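You operate a simulated robot arm through the tools that you are given. There is no shell and no other tool.

You run a simulated robot arm. Do the job below in one go: nothing can be reset, and whatever is moved stays where it is left.

JOB
Put things in order on the counter. At the end: the white threads tube stands on top of the orange reel; the white jar (marked "SEAL GREASE") stands where the white threads tube stood; the white bath cleaner bottle stands where the white jar stood; the white fuse from the counter stands on top of the white carbon filter; whatever was shut is shut again. Leave all else as you found it, and nothing knocked over.
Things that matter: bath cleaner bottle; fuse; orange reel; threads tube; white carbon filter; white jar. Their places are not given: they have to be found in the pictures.

The check looks at the end state, three seconds after you hand in, the way a careful person would. Anything else that was tipped, shoved, dropped, spilled or broken makes it a failure. A push-on lid holds only when it is set on centred and level and pressed home; a screw cap is set on level and turned clockwise until tight.

ROBOT AND FRAMES
A 6-joint arm with a two-finger parallel gripper, fixed in place. Base frame: the origin is at the foot of the arm, x ahead of it, y to its left, z up; the work surface is at about z = 0. Lengths are in mm, angles in degrees, forces in N, time in s.
With the tool pointing down near the work surface it reaches from about 140 to 580 mm from the base axis. Its first joint turns from -66.0 to 66.0 degrees. Payload 2.1 kg.
The tool frame sits at the grasp point between the pads (the TCP): z along the fingers, y along the line on which they close. The tips reach 30 mm beyond it. The gripper opens to 94 mm. The fingers are 28 mm wide and 10 mm thick; the gripper's body (50 by 96 mm) begins 55 mm behind the TCP.
Orientation is that of the tool frame in the base frame, as a unit quaternion [x, y, z, w]. With the fingers straight down and closing along the base's y, the tool's x points along the base's -x, its y along +y and its z along -z.

CONTROLS
- The arm moves only by the tool drive_tool. Its argument "rows" is a list that holds one entry, the list of rows, each a list of 7 numbers: the turn, a rotation vector about the tool's x, y, z in degrees, then the shift along the tool's x, y, z in mm, then the finger opening in mm, from 0 to 94. In form: [[[wx, wy, wz, dx, dy, dz, gripper], ...]]. A call has 1 to 20 rows; each row shifts and turns the commanded pose from where the row before left it, along the tool's axes as they then stand. A row lasts 0.2 s, in which the tool goes at most 50 mm and 8.6 degrees; a call with a longer step from one row to the next is refused whole, and so is a gripper value outside its range. A pose out of reach is approached as far as the arm can. The call stops where the force on the tool passes 40 N (or 10 N more than at its start, if that is more) or the arm is blocked; 0.2 s more then pass. The fingers move at their own pace (about 72 mm/s each) and stop on an object; they squeeze with about 33 N. The grip force told is the motor's: it shows also when the fingers shut on nothing. Time passes only in rows, and 0.2 s behind the last, so rows that do not move let the fingers close. The reply holds the time, the measured pose of the TCP, the force on the tool along the base axes, the opening and the grip force, in the units named above and with some noise, with the torque about the TCP (base axes, N m) and any sound that the robot's microphone picked up, and new pictures: "views" is both (left out), scene, wrist or none.
- Cameras (640 x 400 px; columns grow to the right, rows downward): "scene" is fixed at [68.5, -391, 477.6]; the picture's right is [0.59, -0.81, 0.00], its down [-0.51, -0.38, -0.77] and it looks along [0.62, 0.46, -0.63] (base axes); focal length 233 px, centre (320, 200). "wrist" rides on the gripper at [76, 14, -102] in the tool frame; the picture's right is [-0.18, 0.98, 0.00], its down [-0.75, -0.14, -0.64] and it looks along [-0.63, -0.12, 0.77] (tool axes); focal length 243 px, centre (320, 200).
- pixel_to_xyz(camera, pixels): there is no depth. For up to 12 entries [column, row, z] of the newest picture of that camera ("zoom" is the newest enlarged one), the place [x, y] in the base frame at which the ray of that pixel passes the height z, good to about 2 mm. It takes no simulated time.
- enlarge(camera, box): a new picture of the part [left, top, right, bottom] of that camera's present view, enlarged. It takes no simulated time.
- sign_off(): hands the job in; it is judged then, once.

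Open the gripper and draw the arm clear of the work before you hand the job in, unless the task says otherwise.

The tools are called after "Request:" by a JSON object that holds its "method" and its "body". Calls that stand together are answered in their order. drive_tool: Moves the arm, as the interface text tells. Its arguments: {"type":"object","properties":{"rows":{"type":"array","items":{"type":"array","items":{"type":"array","items":{"type":"number"}}}},"views":{"type":"string","enum":["both","scene","wrist","none"]}},"required":["rows"]} The other tools are called the same way: pixel_to_xyz (camera, pixels) gives the place at which the rays of pixels pass given heights; enlarge (camera, box) takes an enlarged picture of a part of a camera's view; sign_off () hands the job in.

At the start:

```text
clock: 0.0
tcp_pos: [302.6, -149.3, 338.5]
ee_rot: [0.0, 1.0, 0.001, 0.001]
wrist_force: [0.0, 0.6, -0.2]
wrist_torque: [-0.01, 0.01, 0.02]
grip_width: 94.1
gripper_force: 0.0
```

scene: 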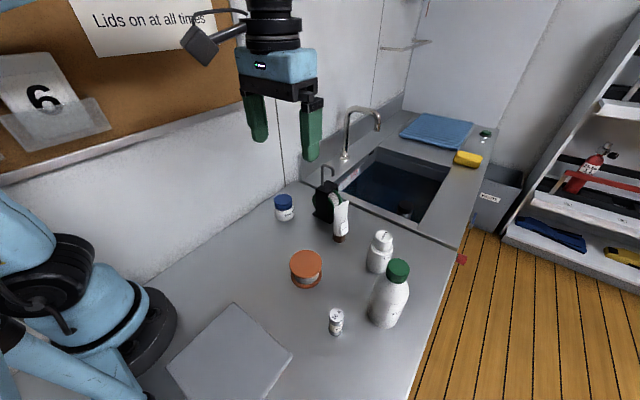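
wrist: 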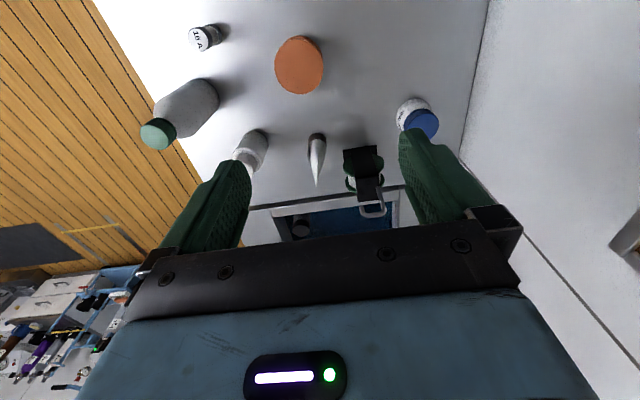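

I start by enlarging the scene's work area (columns 250-430, rows 170-350) to identify each object, and the wrist view's upper part.

Request:
{"method": "enlarge", "body": {"camera": "scene", "box": [260, 170, 430, 276]}}

Request:
{"method": "enlarge", "body": {"camera": "scene", "box": [270, 230, 430, 350]}}

Request:
{"method": "enlarge", "body": {"camera": "wrist", "box": [130, 10, 450, 210]}}

Request:
{"method": "enlarge", "body": {"camera": "scene", "box": [330, 90, 530, 220]}}

```text
3.76 times, centred on (345, 223) of scene
```

zoom: 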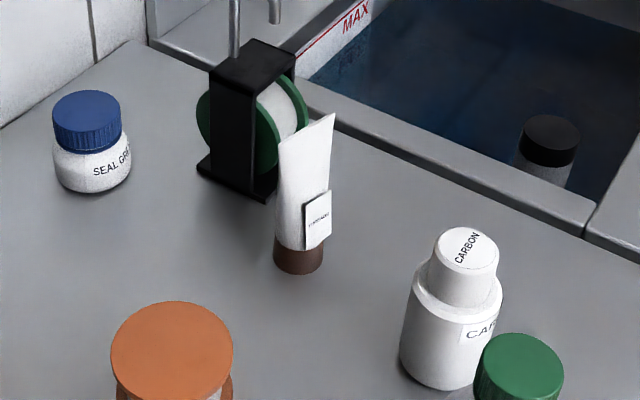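

```text
3.33 times, centred on (350, 290) of scene
```

zoom: 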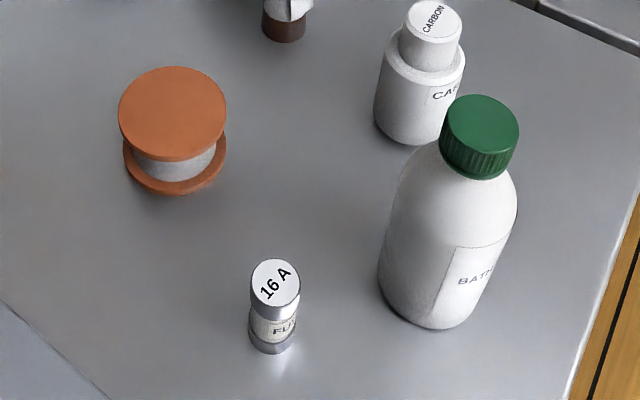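

```text
2.00 times, centred on (290, 110) of wrist
```

zoom: 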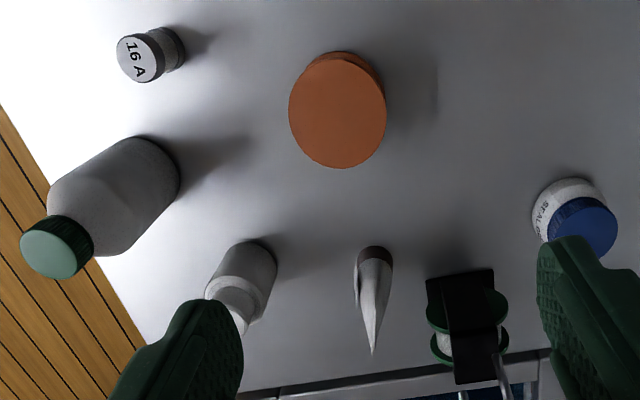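

```text
3.08 times, centred on (430, 155) of scene
```

zoom: 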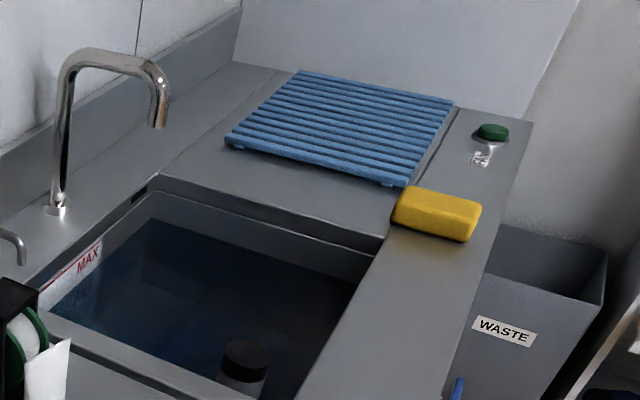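

The picture shows: jar with blue lid at (284,208), threads tube at (340,217), carbon filter (380,252), bath bottle (388,295), fuse (336,320), orange reel (306,268). I compute rough positions of their bases and tops.

Request:
{"method": "pixel_to_xyz", "body": {"camera": "scene", "pixels": [[285.3, 221.3, 0], [275, 214, 0], [294.6, 213, 0], [339.2, 242.8, 0], [333, 238, 0], [346.2, 238, 0], [378, 274, 0], [366.4, 264, 0], [386, 328.5, 0], [367.5, 316, 0], [335.7, 336.5, 0], [307, 288.5, 0]]}}

Request:
{"method": "pixel_to_xyz", "body": {"camera": "wrist", "pixels": [[299, 65, 0], [299, 65, 45], [200, 38, 0], [200, 38, 50], [158, 133, 150], [158, 133, 180], [317, 133, 0], [317, 186, 110], [421, 124, 60], [251, 130, 0], [405, 103, 0], [212, 90, 0]]}}

```text
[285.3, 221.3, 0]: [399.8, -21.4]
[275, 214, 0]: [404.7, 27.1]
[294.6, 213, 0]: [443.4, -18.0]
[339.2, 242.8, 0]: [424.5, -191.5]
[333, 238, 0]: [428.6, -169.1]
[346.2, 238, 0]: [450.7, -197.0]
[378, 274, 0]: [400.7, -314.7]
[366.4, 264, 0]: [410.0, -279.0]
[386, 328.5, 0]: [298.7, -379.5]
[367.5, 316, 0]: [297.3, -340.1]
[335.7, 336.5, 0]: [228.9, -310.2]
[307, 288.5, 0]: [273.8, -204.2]
```

```text
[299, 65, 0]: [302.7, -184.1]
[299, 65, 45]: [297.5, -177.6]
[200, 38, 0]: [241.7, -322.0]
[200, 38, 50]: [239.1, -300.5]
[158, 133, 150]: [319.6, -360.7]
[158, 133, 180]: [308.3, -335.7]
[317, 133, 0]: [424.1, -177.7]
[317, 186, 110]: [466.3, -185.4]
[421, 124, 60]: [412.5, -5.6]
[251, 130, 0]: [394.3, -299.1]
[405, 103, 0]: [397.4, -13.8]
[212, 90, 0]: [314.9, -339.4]
```

Rough bases: jar ≈(418,-5), tube ≈(433,-183), filter ≈(412,-300), bottle ≈(318,-355), fuse ≈(238,-307), reel ≈(295,-187). I move the wrist camera lower and forward for a closer look at the tube and its neighbours.

Request:
{"method": "drive_tool", "body": {"rows": [[[0, 0, 0, -20, 0, 28, 94], [0, 0, 0, -20, 0, 28, 94], [0, 0, 0, -20, 0, 28, 94], [0, 0, 0, -20, 0, 28, 94], [0, 0, 0, 0, 0, 0, 94]]]}}

```text
clock: 1.2
tcp_pos: [384.4, -149.6, 223.9]
ee_rot: [0.0, 1.0, 0.0, 0.0]
wrist_force: [-0.8, 0.4, -0.7]
wrist_torque: [-0.04, -0.02, -0.02]
grip_width: 93.9
gripper_force: 0.0
```

scene: 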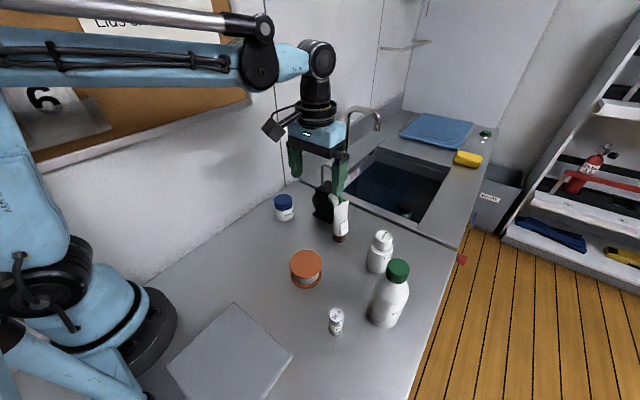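
wrist: 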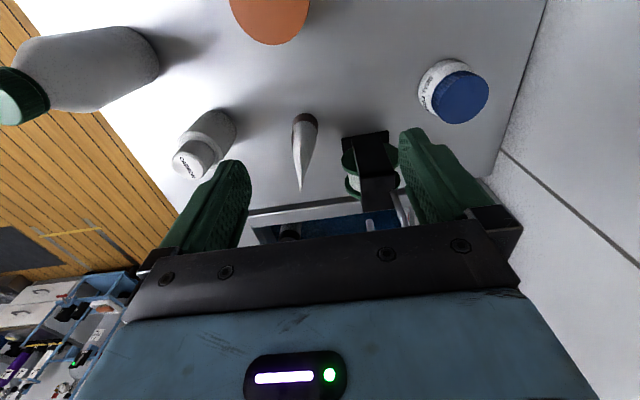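

The wrist picture now shows the tube at (305,150), filter (205,145), jar (452,92), dispenser (368,165). I enlarge these.

Request:
{"method": "enlarge", "body": {"camera": "wrist", "box": [160, 90, 360, 215]}}

Request:
{"method": "enlarge", "body": {"camera": "wrist", "box": [330, 40, 530, 215]}}

Request:
{"method": "enlarge", "body": {"camera": "wrist", "box": [0, 0, 200, 125]}}

Request:
{"method": "enlarge", "body": {"camera": "scene", "box": [310, 180, 410, 280]}}

```text
3.20 times, centred on (260, 152) of wrist
```

zoom: 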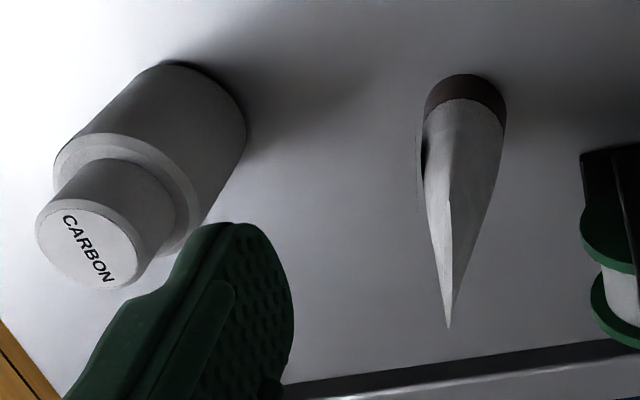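

```text
2.29 times, centred on (430, 128) of wrist
```

zoom: 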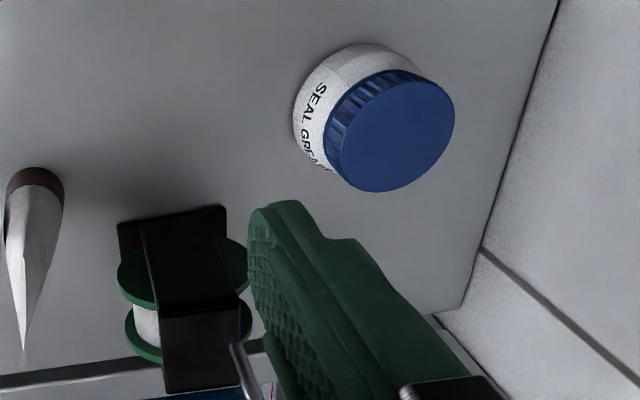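

```text
3.20 times, centred on (100, 62) of wrist
```

zoom: 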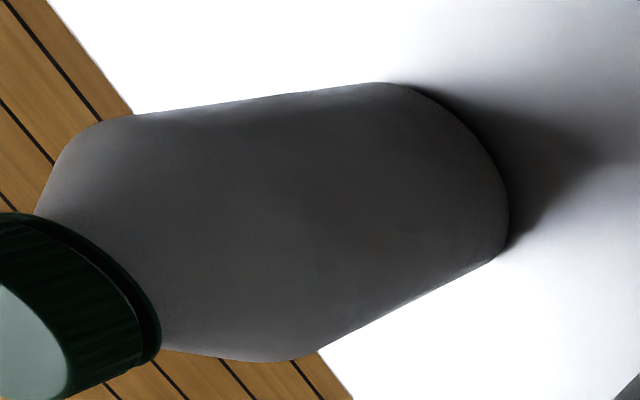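

```text
4.00 times, centred on (360, 230) of scene
```

zoom: 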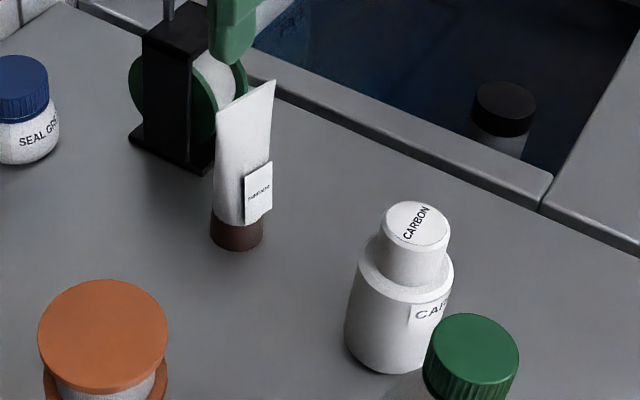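

The tube's crimp runs from about (415,-174) to (462,-187) at z≈120, the filter top is ≈(420,-301,102), the fuse ≈(241,-303) with top z≈55, and the bottle ≈(318,-362) with top z≈157. Next I fly over toward the fuse for a close look.

Request:
{"method": "drive_tool", "body": {"rows": [[[0, 0, 0, 24.9, -33.1, 0, 94], [0, 0, 0, 24.9, -33.1, 0, 94], [0, 0, 0, 24.9, -33.1, 0, 94], [0, 0, 0, 24.9, -33.1, 0, 94], [0, 0, 0, 24.9, -33.1, 0, 94], [0, 0, 0, 0, 0, 0, 94]]]}}

```text
clock: 2.6
tcp_pos: [258.1, -315.6, 225.3]
ee_rot: [0.0, 1.0, 0.0, 0.001]
wrist_force: [0.3, 1.2, -0.3]
wrist_torque: [-0.01, 0.01, 0.01]
grip_width: 94.1
gripper_force: 0.1
```

scene: 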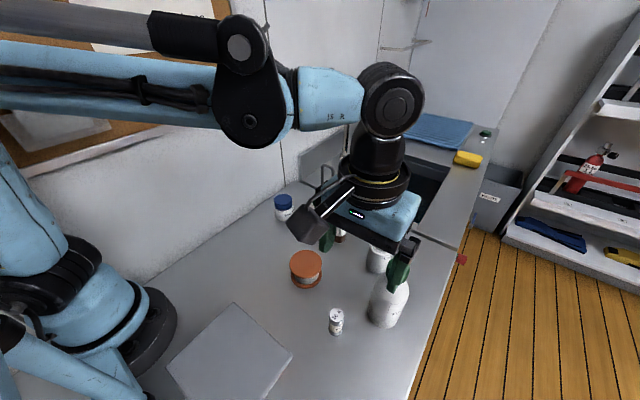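
wrist: 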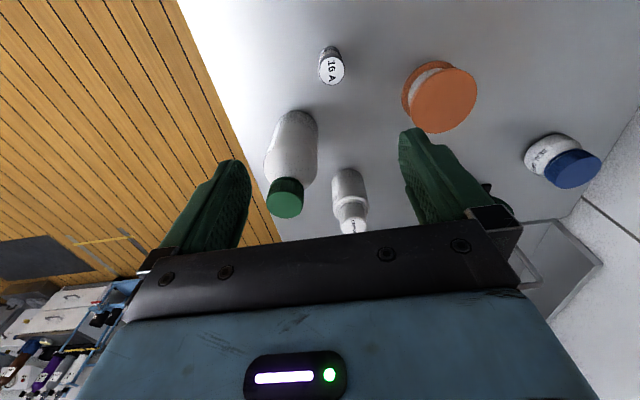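

From here the wrist view shows the fuse (332,65), bottle (290,165), filter (350,200), reel (440,95). I enlarge for precise edges.

Request:
{"method": "enlarge", "body": {"camera": "wrist", "box": [240, 30, 400, 130]}}

Request:
{"method": "enlarge", "body": {"camera": "wrist", "box": [250, 100, 410, 240]}}

Request:
{"method": "enlarge", "body": {"camera": "wrist", "box": [380, 40, 620, 200]}}

```text
4.00 times, centred on (320, 80) of wrist
```

zoom: 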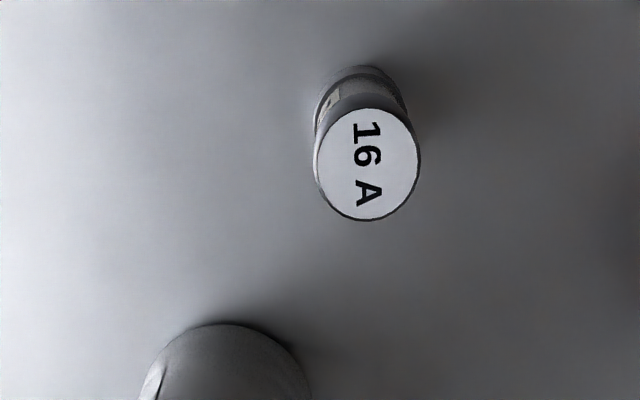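

```text
2.86 times, centred on (330, 170) of wrist
```

zoom: 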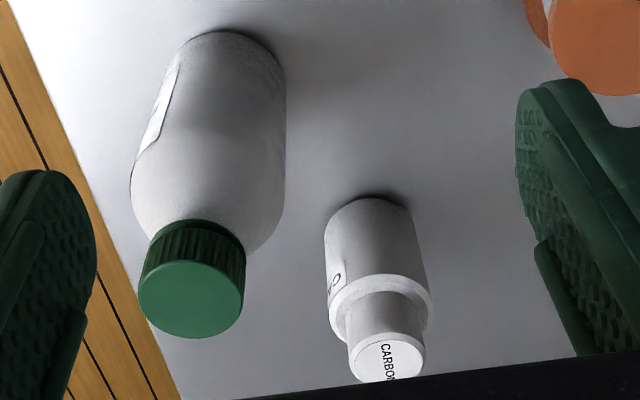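

```text
2.50 times, centred on (500, 120) of wrist
```

zoom: 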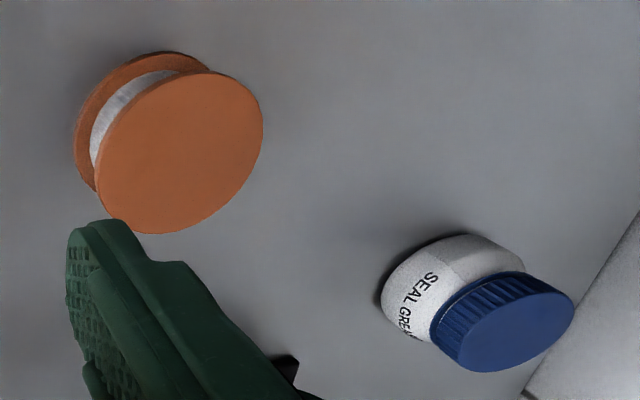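

The fuse is centred at ≈(241,-301), diameter 27, height ≈53. Before picking it, I fly over the filter for a precise top position and height.

Request:
{"method": "drive_tool", "body": {"rows": [[[0, 0, 0, -36.5, 0, 0, 94], [0, 0, 0, -36.5, 0, 0, 94], [0, 0, 0, -36.5, 0, 0, 94], [0, 0, 0, -36.5, 0, 0, 94], [0, 0, 0, -36.5, 0, 0, 94], [0, 0, 0, 0, 0, 0, 94], [0, 0, 0, 0, 0, 0, 94]]]}}

```text
clock: 4.2
tcp_pos: [441.9, -314.5, 225.2]
ee_rot: [0.0, 1.0, 0.0, 0.0]
wrist_force: [0.5, -0.1, -0.4]
wrist_torque: [0.05, -0.03, 0.01]
grip_width: 94.1
gripper_force: 0.1
```

scene: 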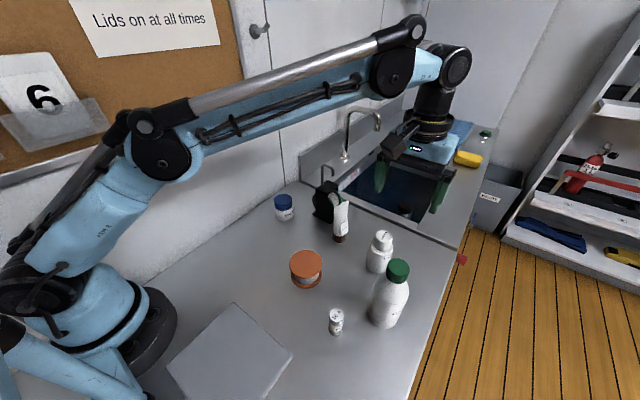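
wrist: 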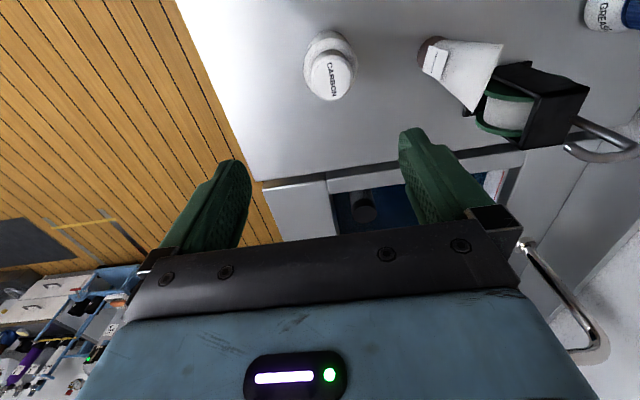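

Now the filter is at (330,70) and the tube's broad face at (465,72). I enlarge both, plus the scene view of the filter, which is unobstructed.

Request:
{"method": "enlarge", "body": {"camera": "wrist", "box": [260, 20, 420, 120]}}

Request:
{"method": "enlarge", "body": {"camera": "wrist", "box": [400, 20, 600, 145]}}

Request:
{"method": "enlarge", "body": {"camera": "scene", "box": [350, 220, 430, 340]}}

Request:
{"method": "enlarge", "body": {"camera": "scene", "box": [260, 180, 400, 290]}}

```text
4.00 times, centred on (340, 70) of wrist
```

zoom: 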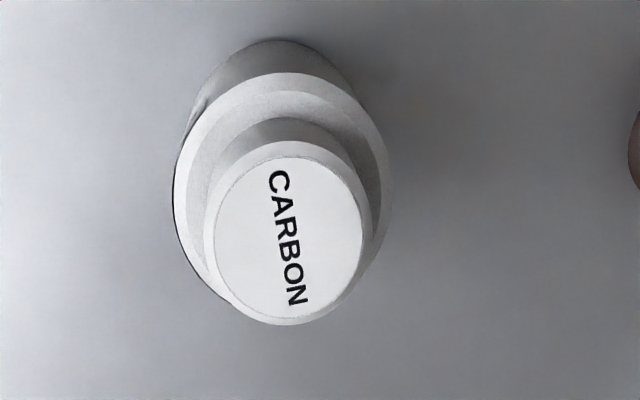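

```text
3.20 times, centred on (500, 82) of wrist
```

zoom: 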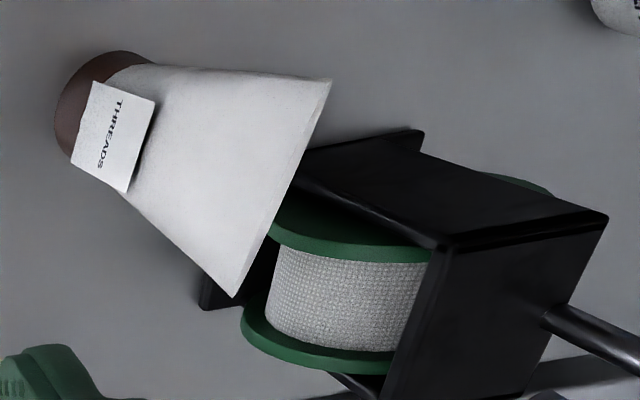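

```text
3.33 times, centred on (390, 280) of scene
```

zoom: 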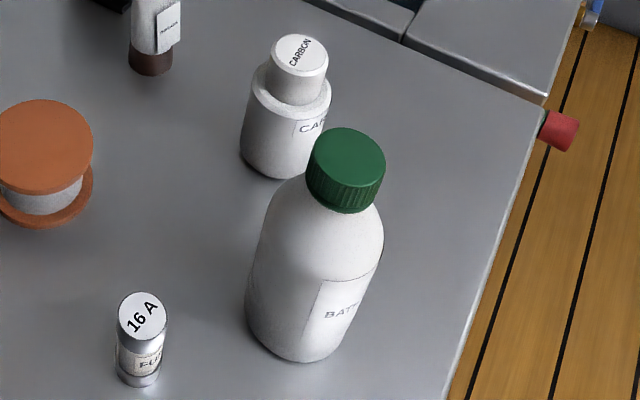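

```text
3.64 times, centred on (330, 235) of scene
```

zoom: 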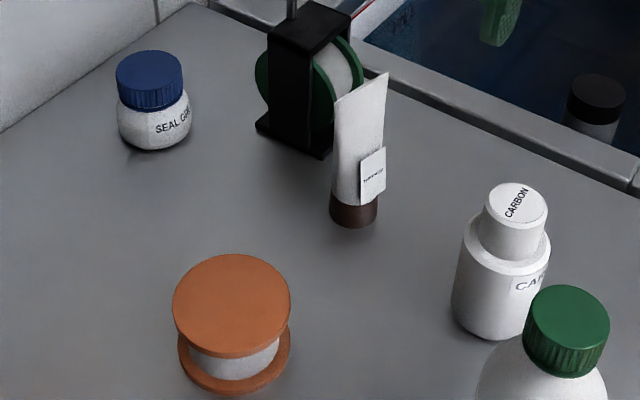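

Filter top flat is ≈32 mm wide, centred at ≈(420.5,-301), z≈104; tube centre ≈(439,-181) with crimp at about -14°; reel centre ≈(297.5,-181), top z≈45. Now I go above the fuse (241,-301) and partway down with the gripper half open.

Request:
{"method": "drive_tool", "body": {"rows": [[[0, 0, 0, 40.2, 2.7, 0, 70], [0, 0, 0, 40.2, 2.7, 0, 70], [0, 0, 0, 40.2, 2.7, 0, 70], [0, 0, 0, 40.2, 2.7, 0, 70], [0, 0, 0, 40.1, 2.7, 0, 60], [0, 0, 0, 0, 0, 35, 60], [0, 0, 0, 0, 0, 35, 60], [0, 0, 0, 0, 0, 35, 60], [0, 0, 0, 0, 0, 0, 60], [0, 0, 0, 0, 0, 0, 60]]]}}

```text
clock: 6.4
tcp_pos: [240.3, -301.0, 121.0]
ee_rot: [0.001, 1.0, 0.0, 0.0]
wrist_force: [-0.8, 0.0, 0.1]
wrist_torque: [-0.03, 0.02, 0.0]
grip_width: 60.1
gripper_force: 0.1
```

scene: 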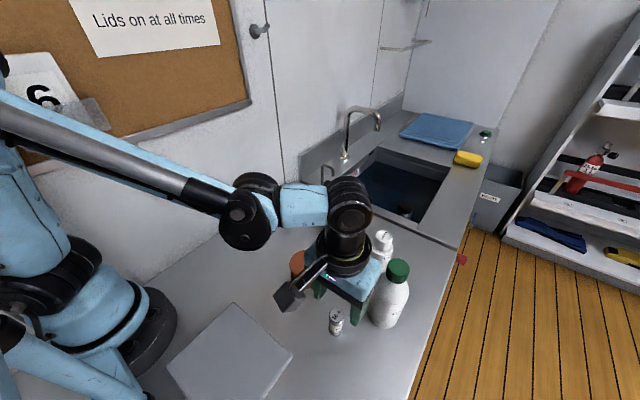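
wrist: 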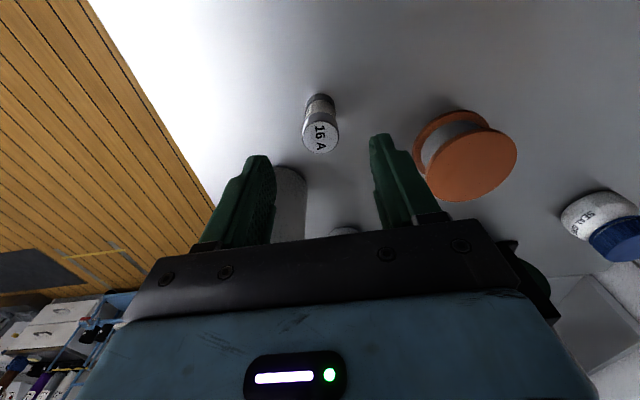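

The fuse top sits at (321,137), centred between the fingers as predicted. I descend 78 mm so the tips are about 13 mm above the counter and close.

Request:
{"method": "drive_tool", "body": {"rows": [[[0, 0, 0, 0, 0, 20, 60], [0, 0, 0, 0, 0, 20, 60], [0, 0, 0, 0, 0, 20, 60], [0, 0, 0, 0, 0, 17, 60], [0, 0, 0, 0, 0, 0, 60], [0, 0, 0, 0, 0, 0, 40], [0, 0, 0, 0, 0, 0, 30], [0, 0, 0, 0, 0, 0, 20], [0, 0, 0, 0, 0, 0, 15], [0, 0, 0, 0, 0, 0, 15]]]}}

```text
clock: 8.6
tcp_pos: [239.9, -301.6, 42.3]
ee_rot: [0.0, 1.0, 0.0, -0.001]
wrist_force: [0.8, -0.7, 0.1]
wrist_torque: [0.02, -0.02, 0.02]
grip_width: 25.8
gripper_force: 32.9
```

scene: 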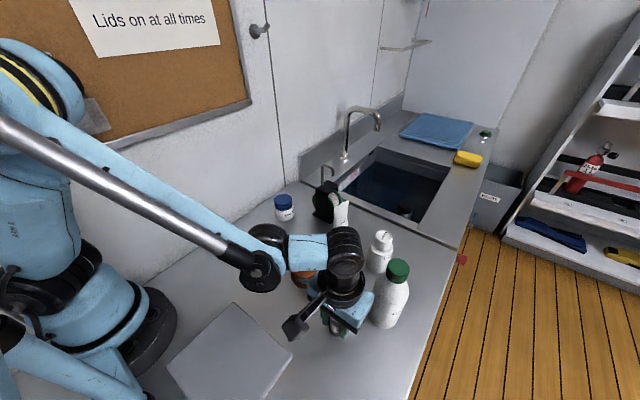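
wrist: 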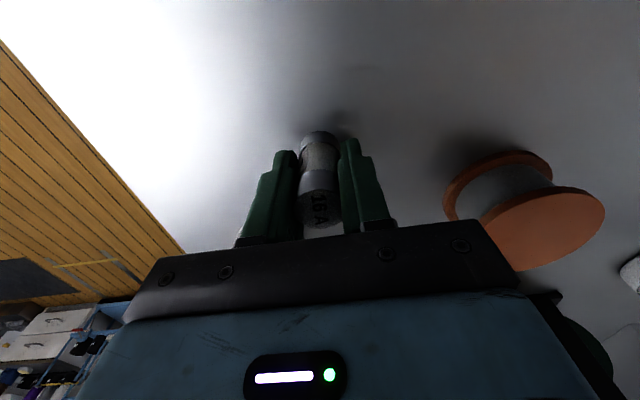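

Grip is firm (25.8 mm, 32.9 N). I lift straight up to z≈225, carry it over to above the filter and look.

Request:
{"method": "drive_tool", "body": {"rows": [[[0, 0, 0, 0, 0, -10, 15], [0, 0, 0, 0, 0, -25, 15], [0, 0, 0, 0, 0, -37, 15], [0, 0, 0, 0, 0, -37, 15], [0, 0, 0, 0, 0, -37, 15], [0, 0, 0, 0, 0, -37, 15], [0, 0, 0, -15, 0, 0, 15], [0, 0, 0, -30, 0, 0, 15], [0, 0, 0, -30, 0, 0, 15], [0, 0, 0, -30, 0, 0, 15], [0, 0, 0, -30, 0, 0, 15], [0, 0, 0, -30, 0, 0, 15], [0, 0, 0, -15, 0, 0, 15], [0, 0, 0, 0, 0, 0, 15], [0, 0, 0, 0, 0, 0, 15]]]}}

```text
clock: 11.8
tcp_pos: [420.7, -301.1, 226.1]
ee_rot: [0.0, 1.0, 0.001, 0.0]
wrist_force: [0.3, -0.1, -0.8]
wrist_torque: [-0.01, 0.02, 0.0]
grip_width: 25.5
gripper_force: 33.2
```

scene: 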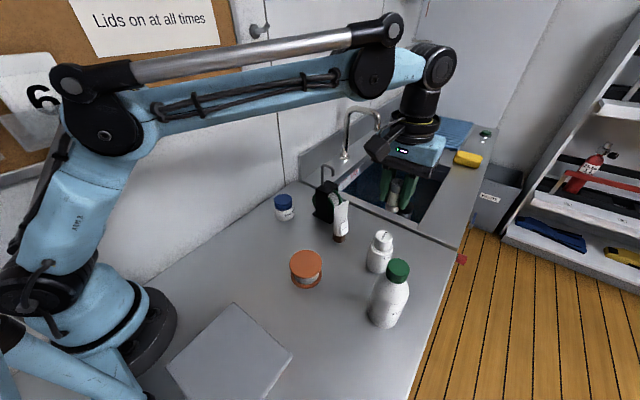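
wrist: 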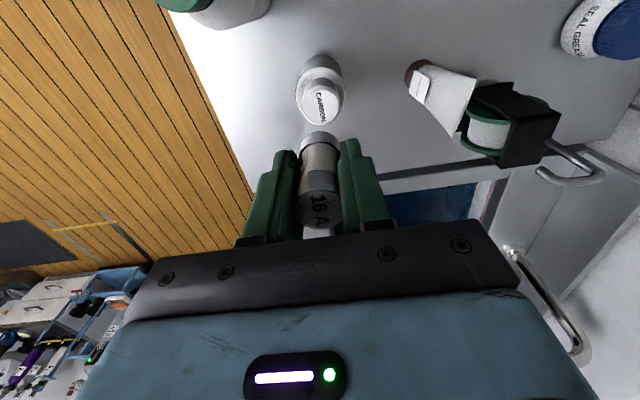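

The fuse hangs between the pads at (318,180) and the filter's top is right below. I enlarge the wrist view to measure any offset of the fuse in the grip and the filter's place.

Request:
{"method": "enlarge", "body": {"camera": "wrist", "box": [240, 40, 400, 240]}}

Request:
{"method": "enlarge", "body": {"camera": "wrist", "box": [270, 40, 370, 130]}}

Request:
{"method": "enlarge", "body": {"camera": "wrist", "box": [270, 120, 370, 240]}}

```text
2.00 times, centred on (320, 140) of wrist
```

zoom: 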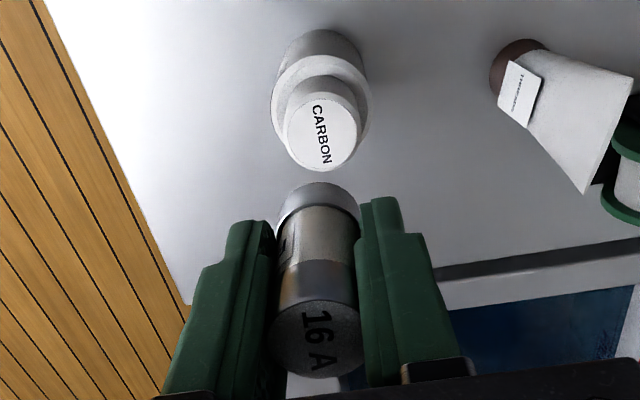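

```text
4.44 times, centred on (320, 85) of wrist
```

zoom: 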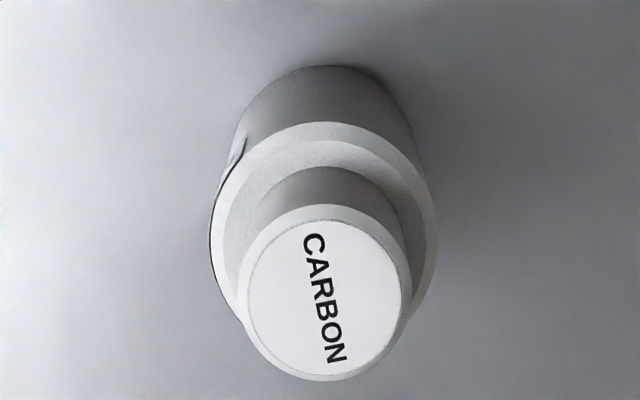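

```text
3.33 times, centred on (320, 180) of wrist
```

zoom: 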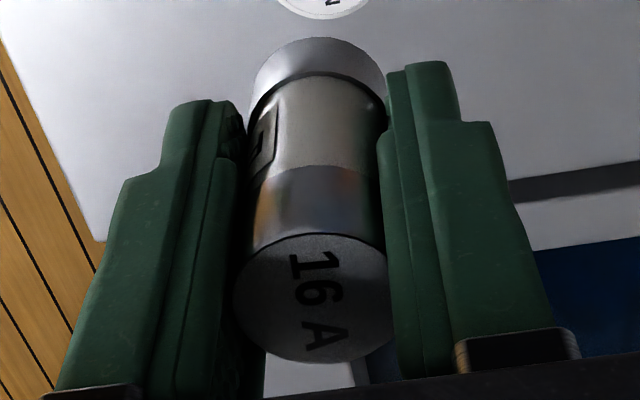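

Filter top centre computes to (420.9,-300.8), fuse centre is within ~1 mm of the TCP (420.7,-301.1). I descend so the fuse bottom is about 6 mm above the filter top and check the side picture.

Request:
{"method": "drive_tool", "body": {"rows": [[[0, 0, 0, 0, 0, 15, 15], [0, 0, 0, 0, 0, 20, 15], [0, 0, 0, 0, 0, 20, 15], [0, 0, 0, 0, 0, 14, 15], [0, 0, 0, 0, 0, 5, 15], [0, 0, 0, 0, 0, 0, 15], [0, 0, 0, 0, 0, 0, 15]]]}}

Request:
{"method": "enlarge", "body": {"camera": "scene", "box": [340, 170, 440, 290]}}

Request:
{"method": "enlarge", "body": {"camera": "wrist", "box": [260, 80, 380, 220]}}

```text
clock: 13.4
tcp_pos: [421.7, -300.1, 151.9]
ee_rot: [0.001, 1.0, 0.0, 0.0]
wrist_force: [0.4, -0.4, 0.3]
wrist_torque: [0.0, -0.01, 0.03]
grip_width: 25.7
gripper_force: 33.3
```

scene: 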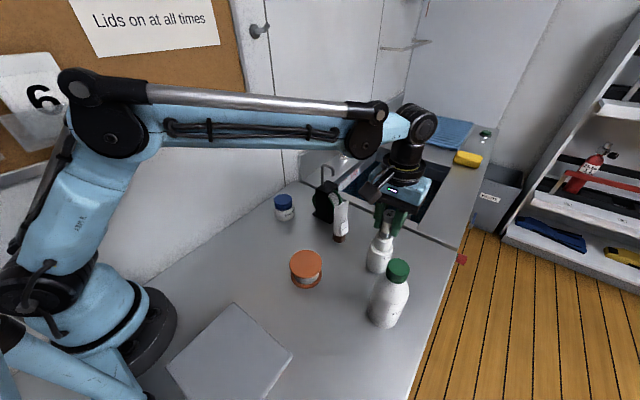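
wrist: 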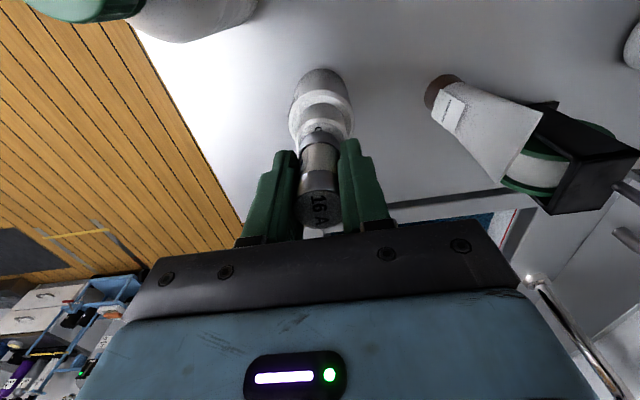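

```text
3.33 times, centred on (390, 230) of scene
```

zoom: 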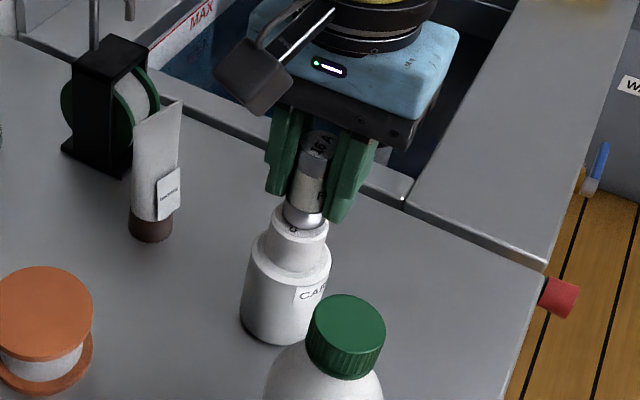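

```text
2.86 times, centred on (320, 150) of wrist
```

zoom: 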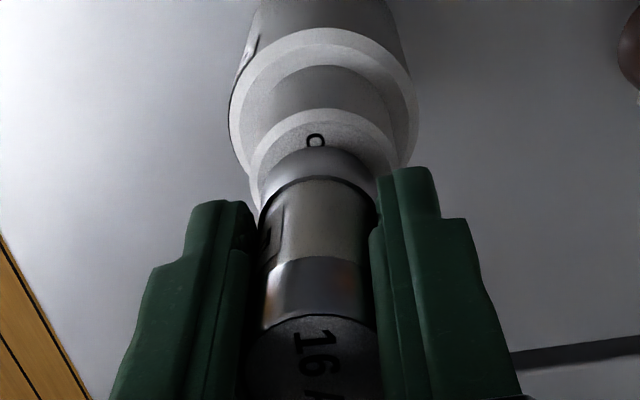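

The fuse hovers ~5 mm above the filter cap; its column centre (319.7) vs. the filter's (321.6) suggests a ~1 mm correction toward +y and -x. I correct and lower in small steps until contact.

Request:
{"method": "drive_tool", "body": {"rows": [[[0, 0, 0, 1.0, 0.8, 1.5, 15], [0, 0, 0, 0, 0, 1.5, 15], [0, 0, 0, 0, 0, 1, 15], [0, 0, 0, 0, 0, 0, 15]]], "views": "wrist"}}

```text
clock: 14.4
tcp_pos: [418.3, -299.0, 148.5]
ee_rot: [0.001, 1.0, 0.0, 0.0]
wrist_force: [0.3, 0.5, -0.5]
wrist_torque: [0.0, -0.01, 0.01]
grip_width: 25.5
gripper_force: 32.8
```

wrist: 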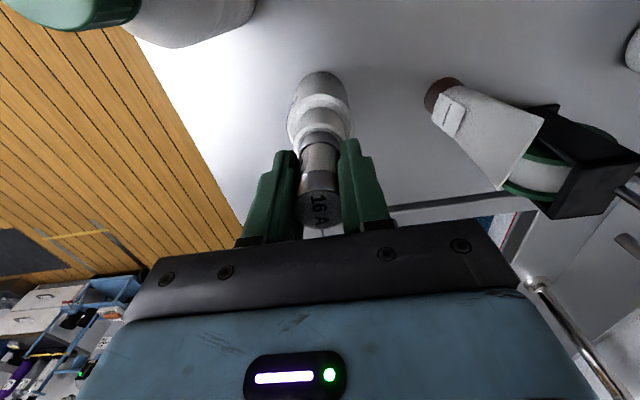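

The TCP reads (418.3,-299.0) with ~1 mm noise; I enlarge to compare the fuse with the cap's ring.

Request:
{"method": "enlarge", "body": {"camera": "wrist", "box": [270, 90, 370, 152]}}

Request:
{"method": "enlarge", "body": {"camera": "scene", "box": [355, 205, 419, 245]}}

Request:
{"method": "drive_tool", "body": {"rows": [[[0, 0, 0, 0, 0, 0, 15]]], "views": "none"}}

```text
6.40 times, centred on (320, 121) of wrist
```

zoom: 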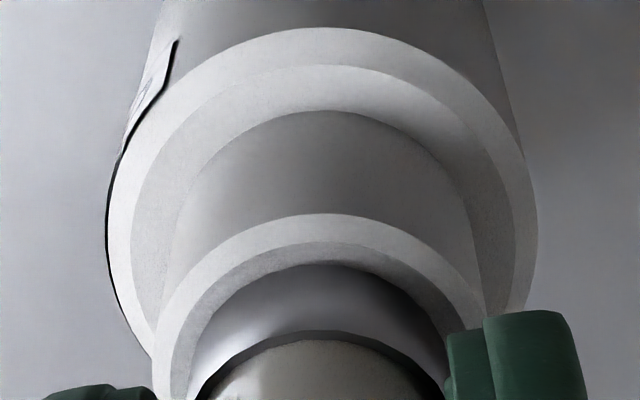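

```text
10.00 times, centred on (387, 225) of scene
```

zoom: 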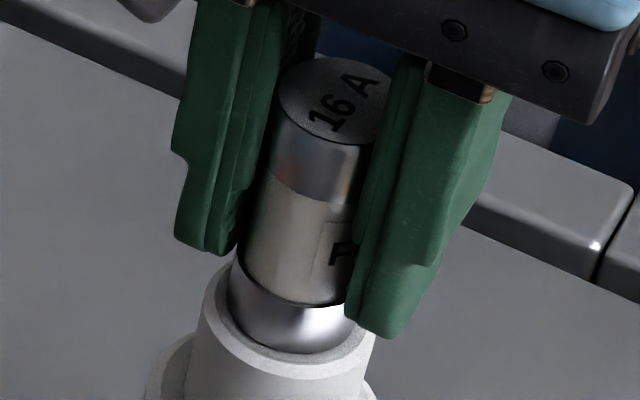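

```text
clock: 14.8
tcp_pos: [419.3, -300.1, 148.1]
ee_rot: [0.001, 1.0, 0.0, 0.0]
wrist_force: [-0.1, -0.1, -1.2]
wrist_torque: [0.03, 0.01, -0.01]
grip_width: 25.9
gripper_force: 33.3
```

Both views show the fuse concentric with the cap and a small gap left. I lower 1 mm steps until a contact force appears.

Request:
{"method": "drive_tool", "body": {"rows": [[[0, 0, 0, 0, 0, 0.7, 15], [0, 0, 0, 0, 0, 0.7, 15], [0, 0, 0, 0, 0, 0.6, 15], [0, 0, 0, 0, 0, 0, 15]]], "views": "none"}}

```text
clock: 15.8
tcp_pos: [418.5, -299.8, 144.6]
ee_rot: [0.0, 1.0, 0.0, 0.0]
wrist_force: [-0.1, 0.4, 22.1]
wrist_torque: [0.01, -0.01, -0.05]
grip_width: 25.8
gripper_force: 32.6
```

Contact: 22 N upward. I back off 0.8 mm to relieve the press, then open gently.

Request:
{"method": "drive_tool", "body": {"rows": [[[0, 0, 0, 0, 0, -0.8, 15], [0, 0, 0, 0, 0, 0, 15]]], "views": "none"}}

```text
clock: 16.4
tcp_pos: [418.4, -299.7, 147.2]
ee_rot: [0.0, 1.0, 0.0, 0.0]
wrist_force: [0.4, 0.2, 5.7]
wrist_torque: [0.0, 0.03, 0.0]
grip_width: 25.8
gripper_force: 33.0
```

Force is down to about 6 N, so the fuse still rests on the cap. I open slowly to 45 mm and look.

Request:
{"method": "drive_tool", "body": {"rows": [[[0, 0, 0, 0, 0, 0, 27], [0, 0, 0, 0, 0, 0, 30], [0, 0, 0, 0, 0, 0, 36], [0, 0, 0, 0, 0, 0, 45], [0, 0, 0, 0, 0, 0, 50], [0, 0, 0, 0, 0, 0, 50]]]}}

Request:
{"method": "enlarge", "body": {"camera": "scene", "box": [355, 205, 419, 245]}}

```text
clock: 17.8
tcp_pos: [418.4, -299.5, 147.4]
ee_rot: [0.0, 1.0, 0.0, 0.001]
wrist_force: [0.0, 0.1, 0.1]
wrist_torque: [0.0, 0.0, -0.02]
grip_width: 50.1
gripper_force: 0.1
```

scene: 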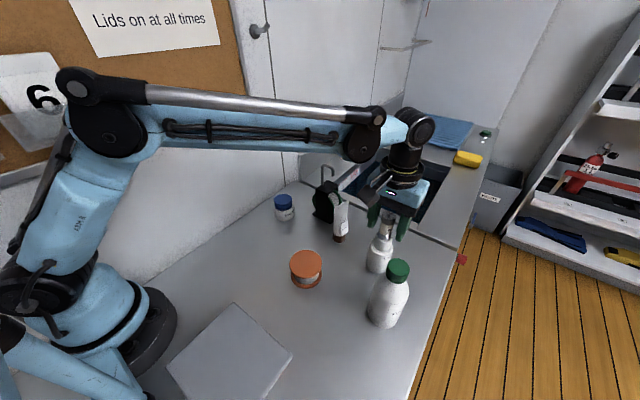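
wrist: 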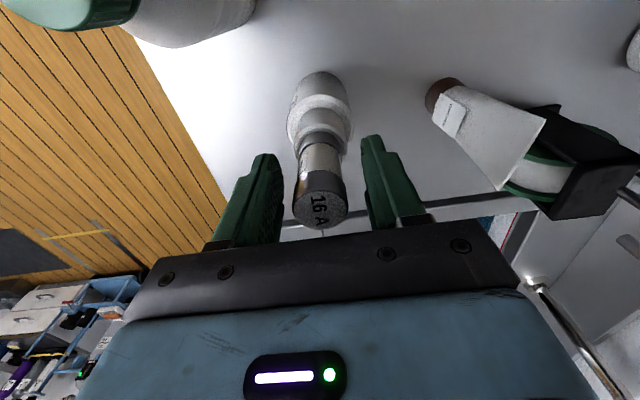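

```text
10.00 times, centred on (387, 225) of scene
```

zoom: 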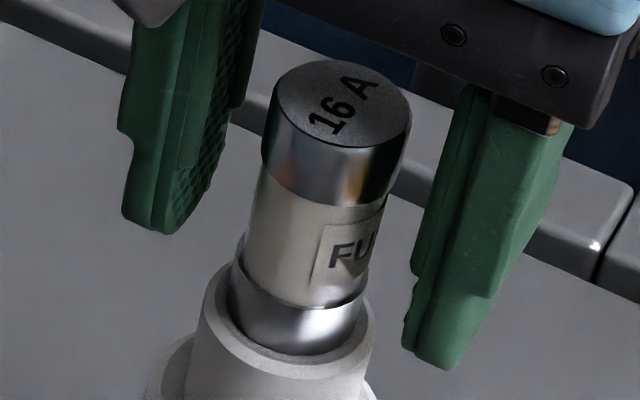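

The fuse stands upright and centred on the filter cap. I rise clear to z≈230, move above the tube (439,-181) and turn the tool ~13.7° so the pads will pinch the tube's flat faces.

Request:
{"method": "drive_tool", "body": {"rows": [[[0, 0, 0, 0, 0, -10, 50], [0, 0, 0, 0, 0, -25, 50], [0, 0, 0, 0, 0, -25, 50], [0, 0, 0, 0, 0, -25, 50], [0, 0, 0, -5.25, 29.7, 0, 50], [0, 0, 0, -5.25, 29.7, 0, 50], [0, 0, 0, -5.25, 29.7, 0, 50], [0, 0, 0, -5.25, 29.7, 0, 50], [0, 0, 6.85, 0, 0, 0, 50], [0, 0, 6.85, 0, 0, 0, 50], [0, 0, 0, 0, 0, 0, 50], [0, 0, 0, 0, 0, 0, 50]]]}}

Request:
{"method": "enlarge", "body": {"camera": "wrist", "box": [260, 60, 460, 220]}}

Request:
{"method": "enlarge", "body": {"camera": "scene", "box": [360, 195, 424, 275]}}

```text
clock: 20.4
tcp_pos: [439.8, -181.6, 232.1]
ee_rot: [0.12, 0.993, 0.0, 0.0]
wrist_force: [-0.3, -0.3, -0.5]
wrist_torque: [0.02, -0.05, 0.02]
grip_width: 50.4
gripper_force: 0.1
```

scene: 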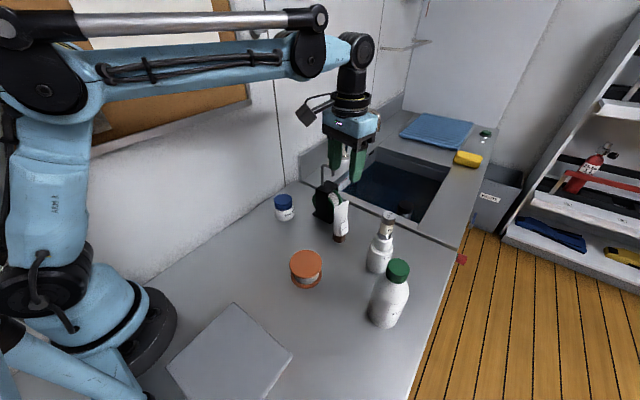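
wrist: 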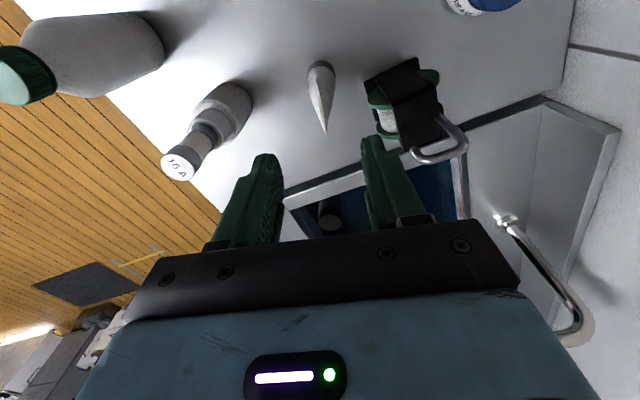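

```text
2.50 times, centred on (360, 140) of wrist
```

zoom: 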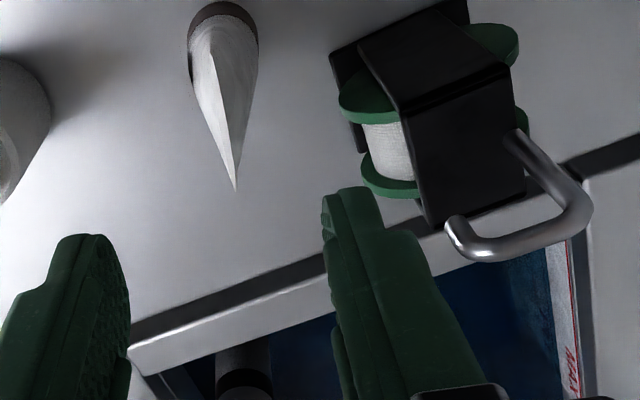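

```text
5.00 times, centred on (392, 235) of scene
```

zoom: 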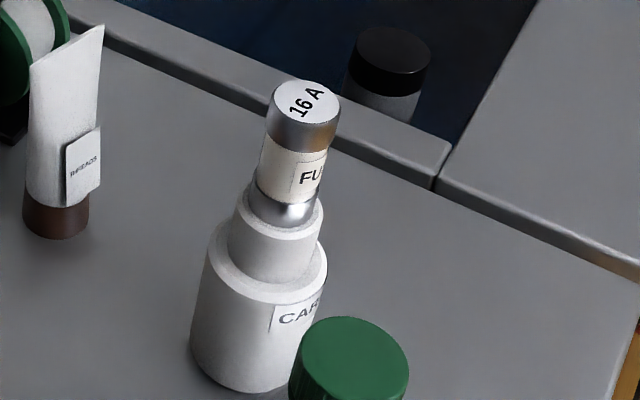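

Tube's crimp appears at columns 319→326, i.e. about 2 mm to +y of the tool's plane. I shift 1.8 mm, turn slightly, lower to just above the tube and check alignment.

Request:
{"method": "drive_tool", "body": {"rows": [[[0, 0, 0, 0, 1.8, 20, 50], [0, 0, 0, 0, 0, 20, 50], [0, 0, 0, 0, 0, 20, 50], [0, 0, 0, 0, 0, 0, 50], [0, 0, 0, 0, 0, 0, 50]]], "views": "both"}}

Request:
{"method": "enlarge", "body": {"camera": "wrist", "box": [270, 70, 370, 150]}}

Request:
{"method": "enlarge", "body": {"camera": "scene", "box": [300, 150, 380, 250]}}

```text
clock: 21.6
tcp_pos: [441.1, -180.1, 171.4]
ee_rot: [0.119, 0.993, -0.001, 0.001]
wrist_force: [-0.3, 0.1, 0.1]
wrist_torque: [0.0, 0.0, -0.03]
grip_width: 50.2
gripper_force: 0.0
```

scene: 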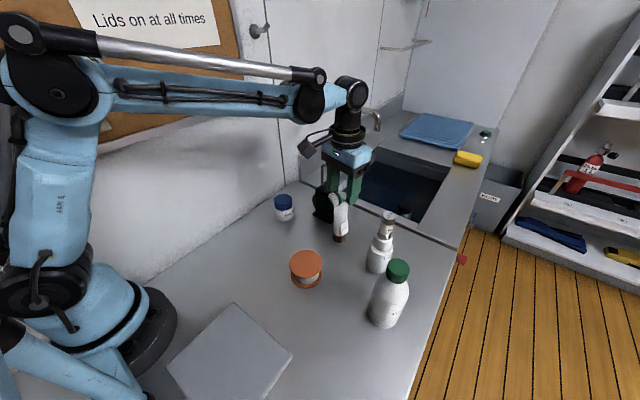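
wrist: 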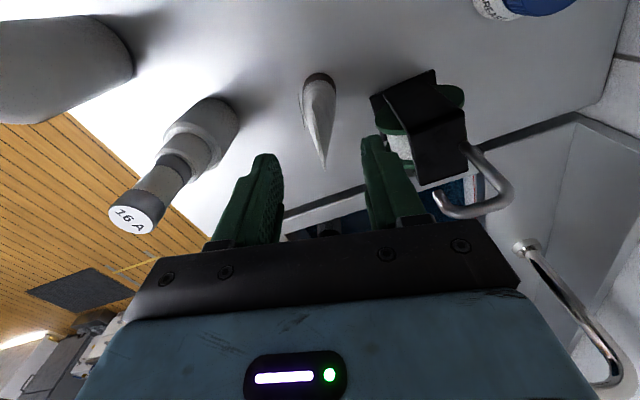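

```text
5.00 times, centred on (320, 110) of wrist
```

zoom: 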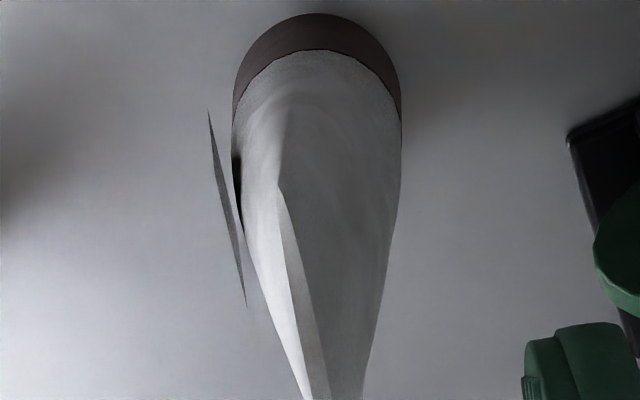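

```text
4.00 times, centred on (340, 200) of scene
```

zoom: 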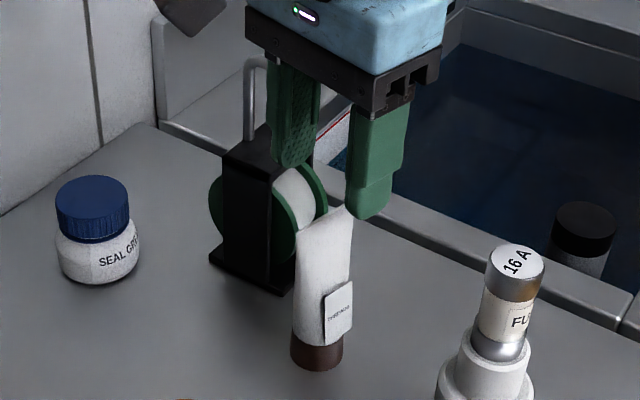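

Predicted and observed crimp ends agree ((313,109) vs (312,107), (326,172) vs (325,168)), so the tool is aligned; the label's top edge is at z≈70. I descend to TCP z≈105 so the tips stay above the label, with the fingers at 44 mm.

Request:
{"method": "drive_tool", "body": {"rows": [[[0, 0, 0, 0, 0, 15, 44], [0, 0, 0, 0, 0, 20, 44], [0, 0, 0, 0, 0, 20, 44], [0, 0, 0, 0, 0, 11, 44], [0, 0, 0, 0, 0, 0, 44], [0, 0, 0, 0, 0, 0, 44]]]}}

Request:
{"method": "enlarge", "body": {"camera": "wrist", "box": [240, 100, 400, 220]}}

Request:
{"method": "enlarge", "body": {"camera": "scene", "box": [305, 175, 369, 250]}}

```text
clock: 23.0
tcp_pos: [440.6, -179.2, 106.4]
ee_rot: [0.119, 0.993, 0.001, 0.0]
wrist_force: [-0.9, 0.7, -0.7]
wrist_torque: [0.03, 0.02, 0.0]
grip_width: 44.0
gripper_force: 0.1
```

scene: 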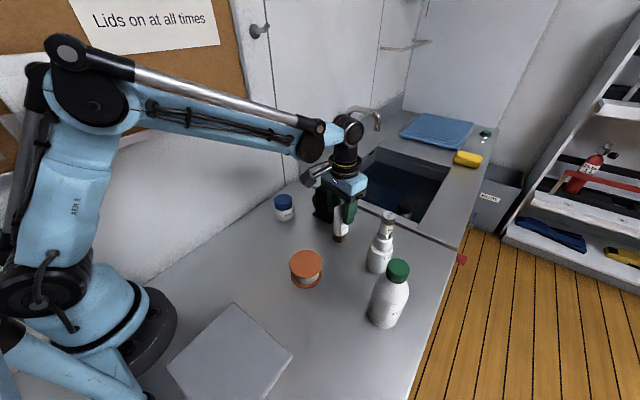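
wrist: 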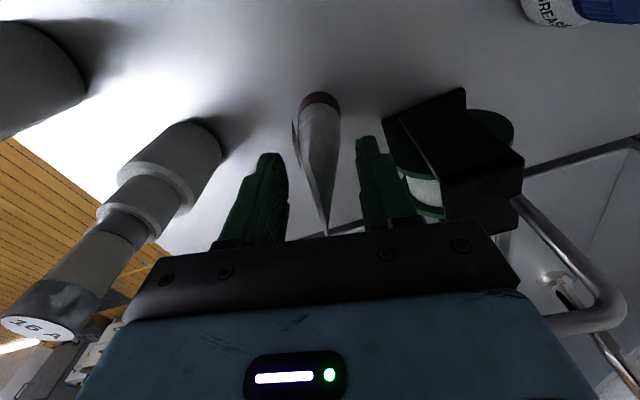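

```text
3.33 times, centred on (320, 160) of wrist
```

zoom: 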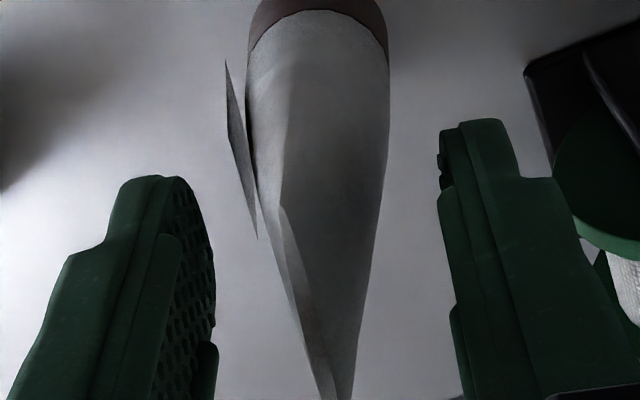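

```text
5.33 times, centred on (337, 212) of scene
```

zoom: 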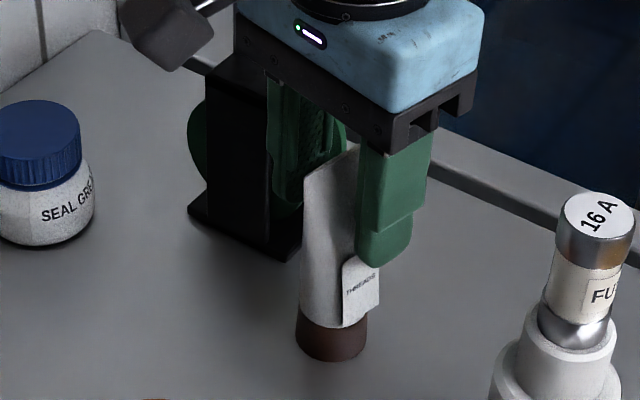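

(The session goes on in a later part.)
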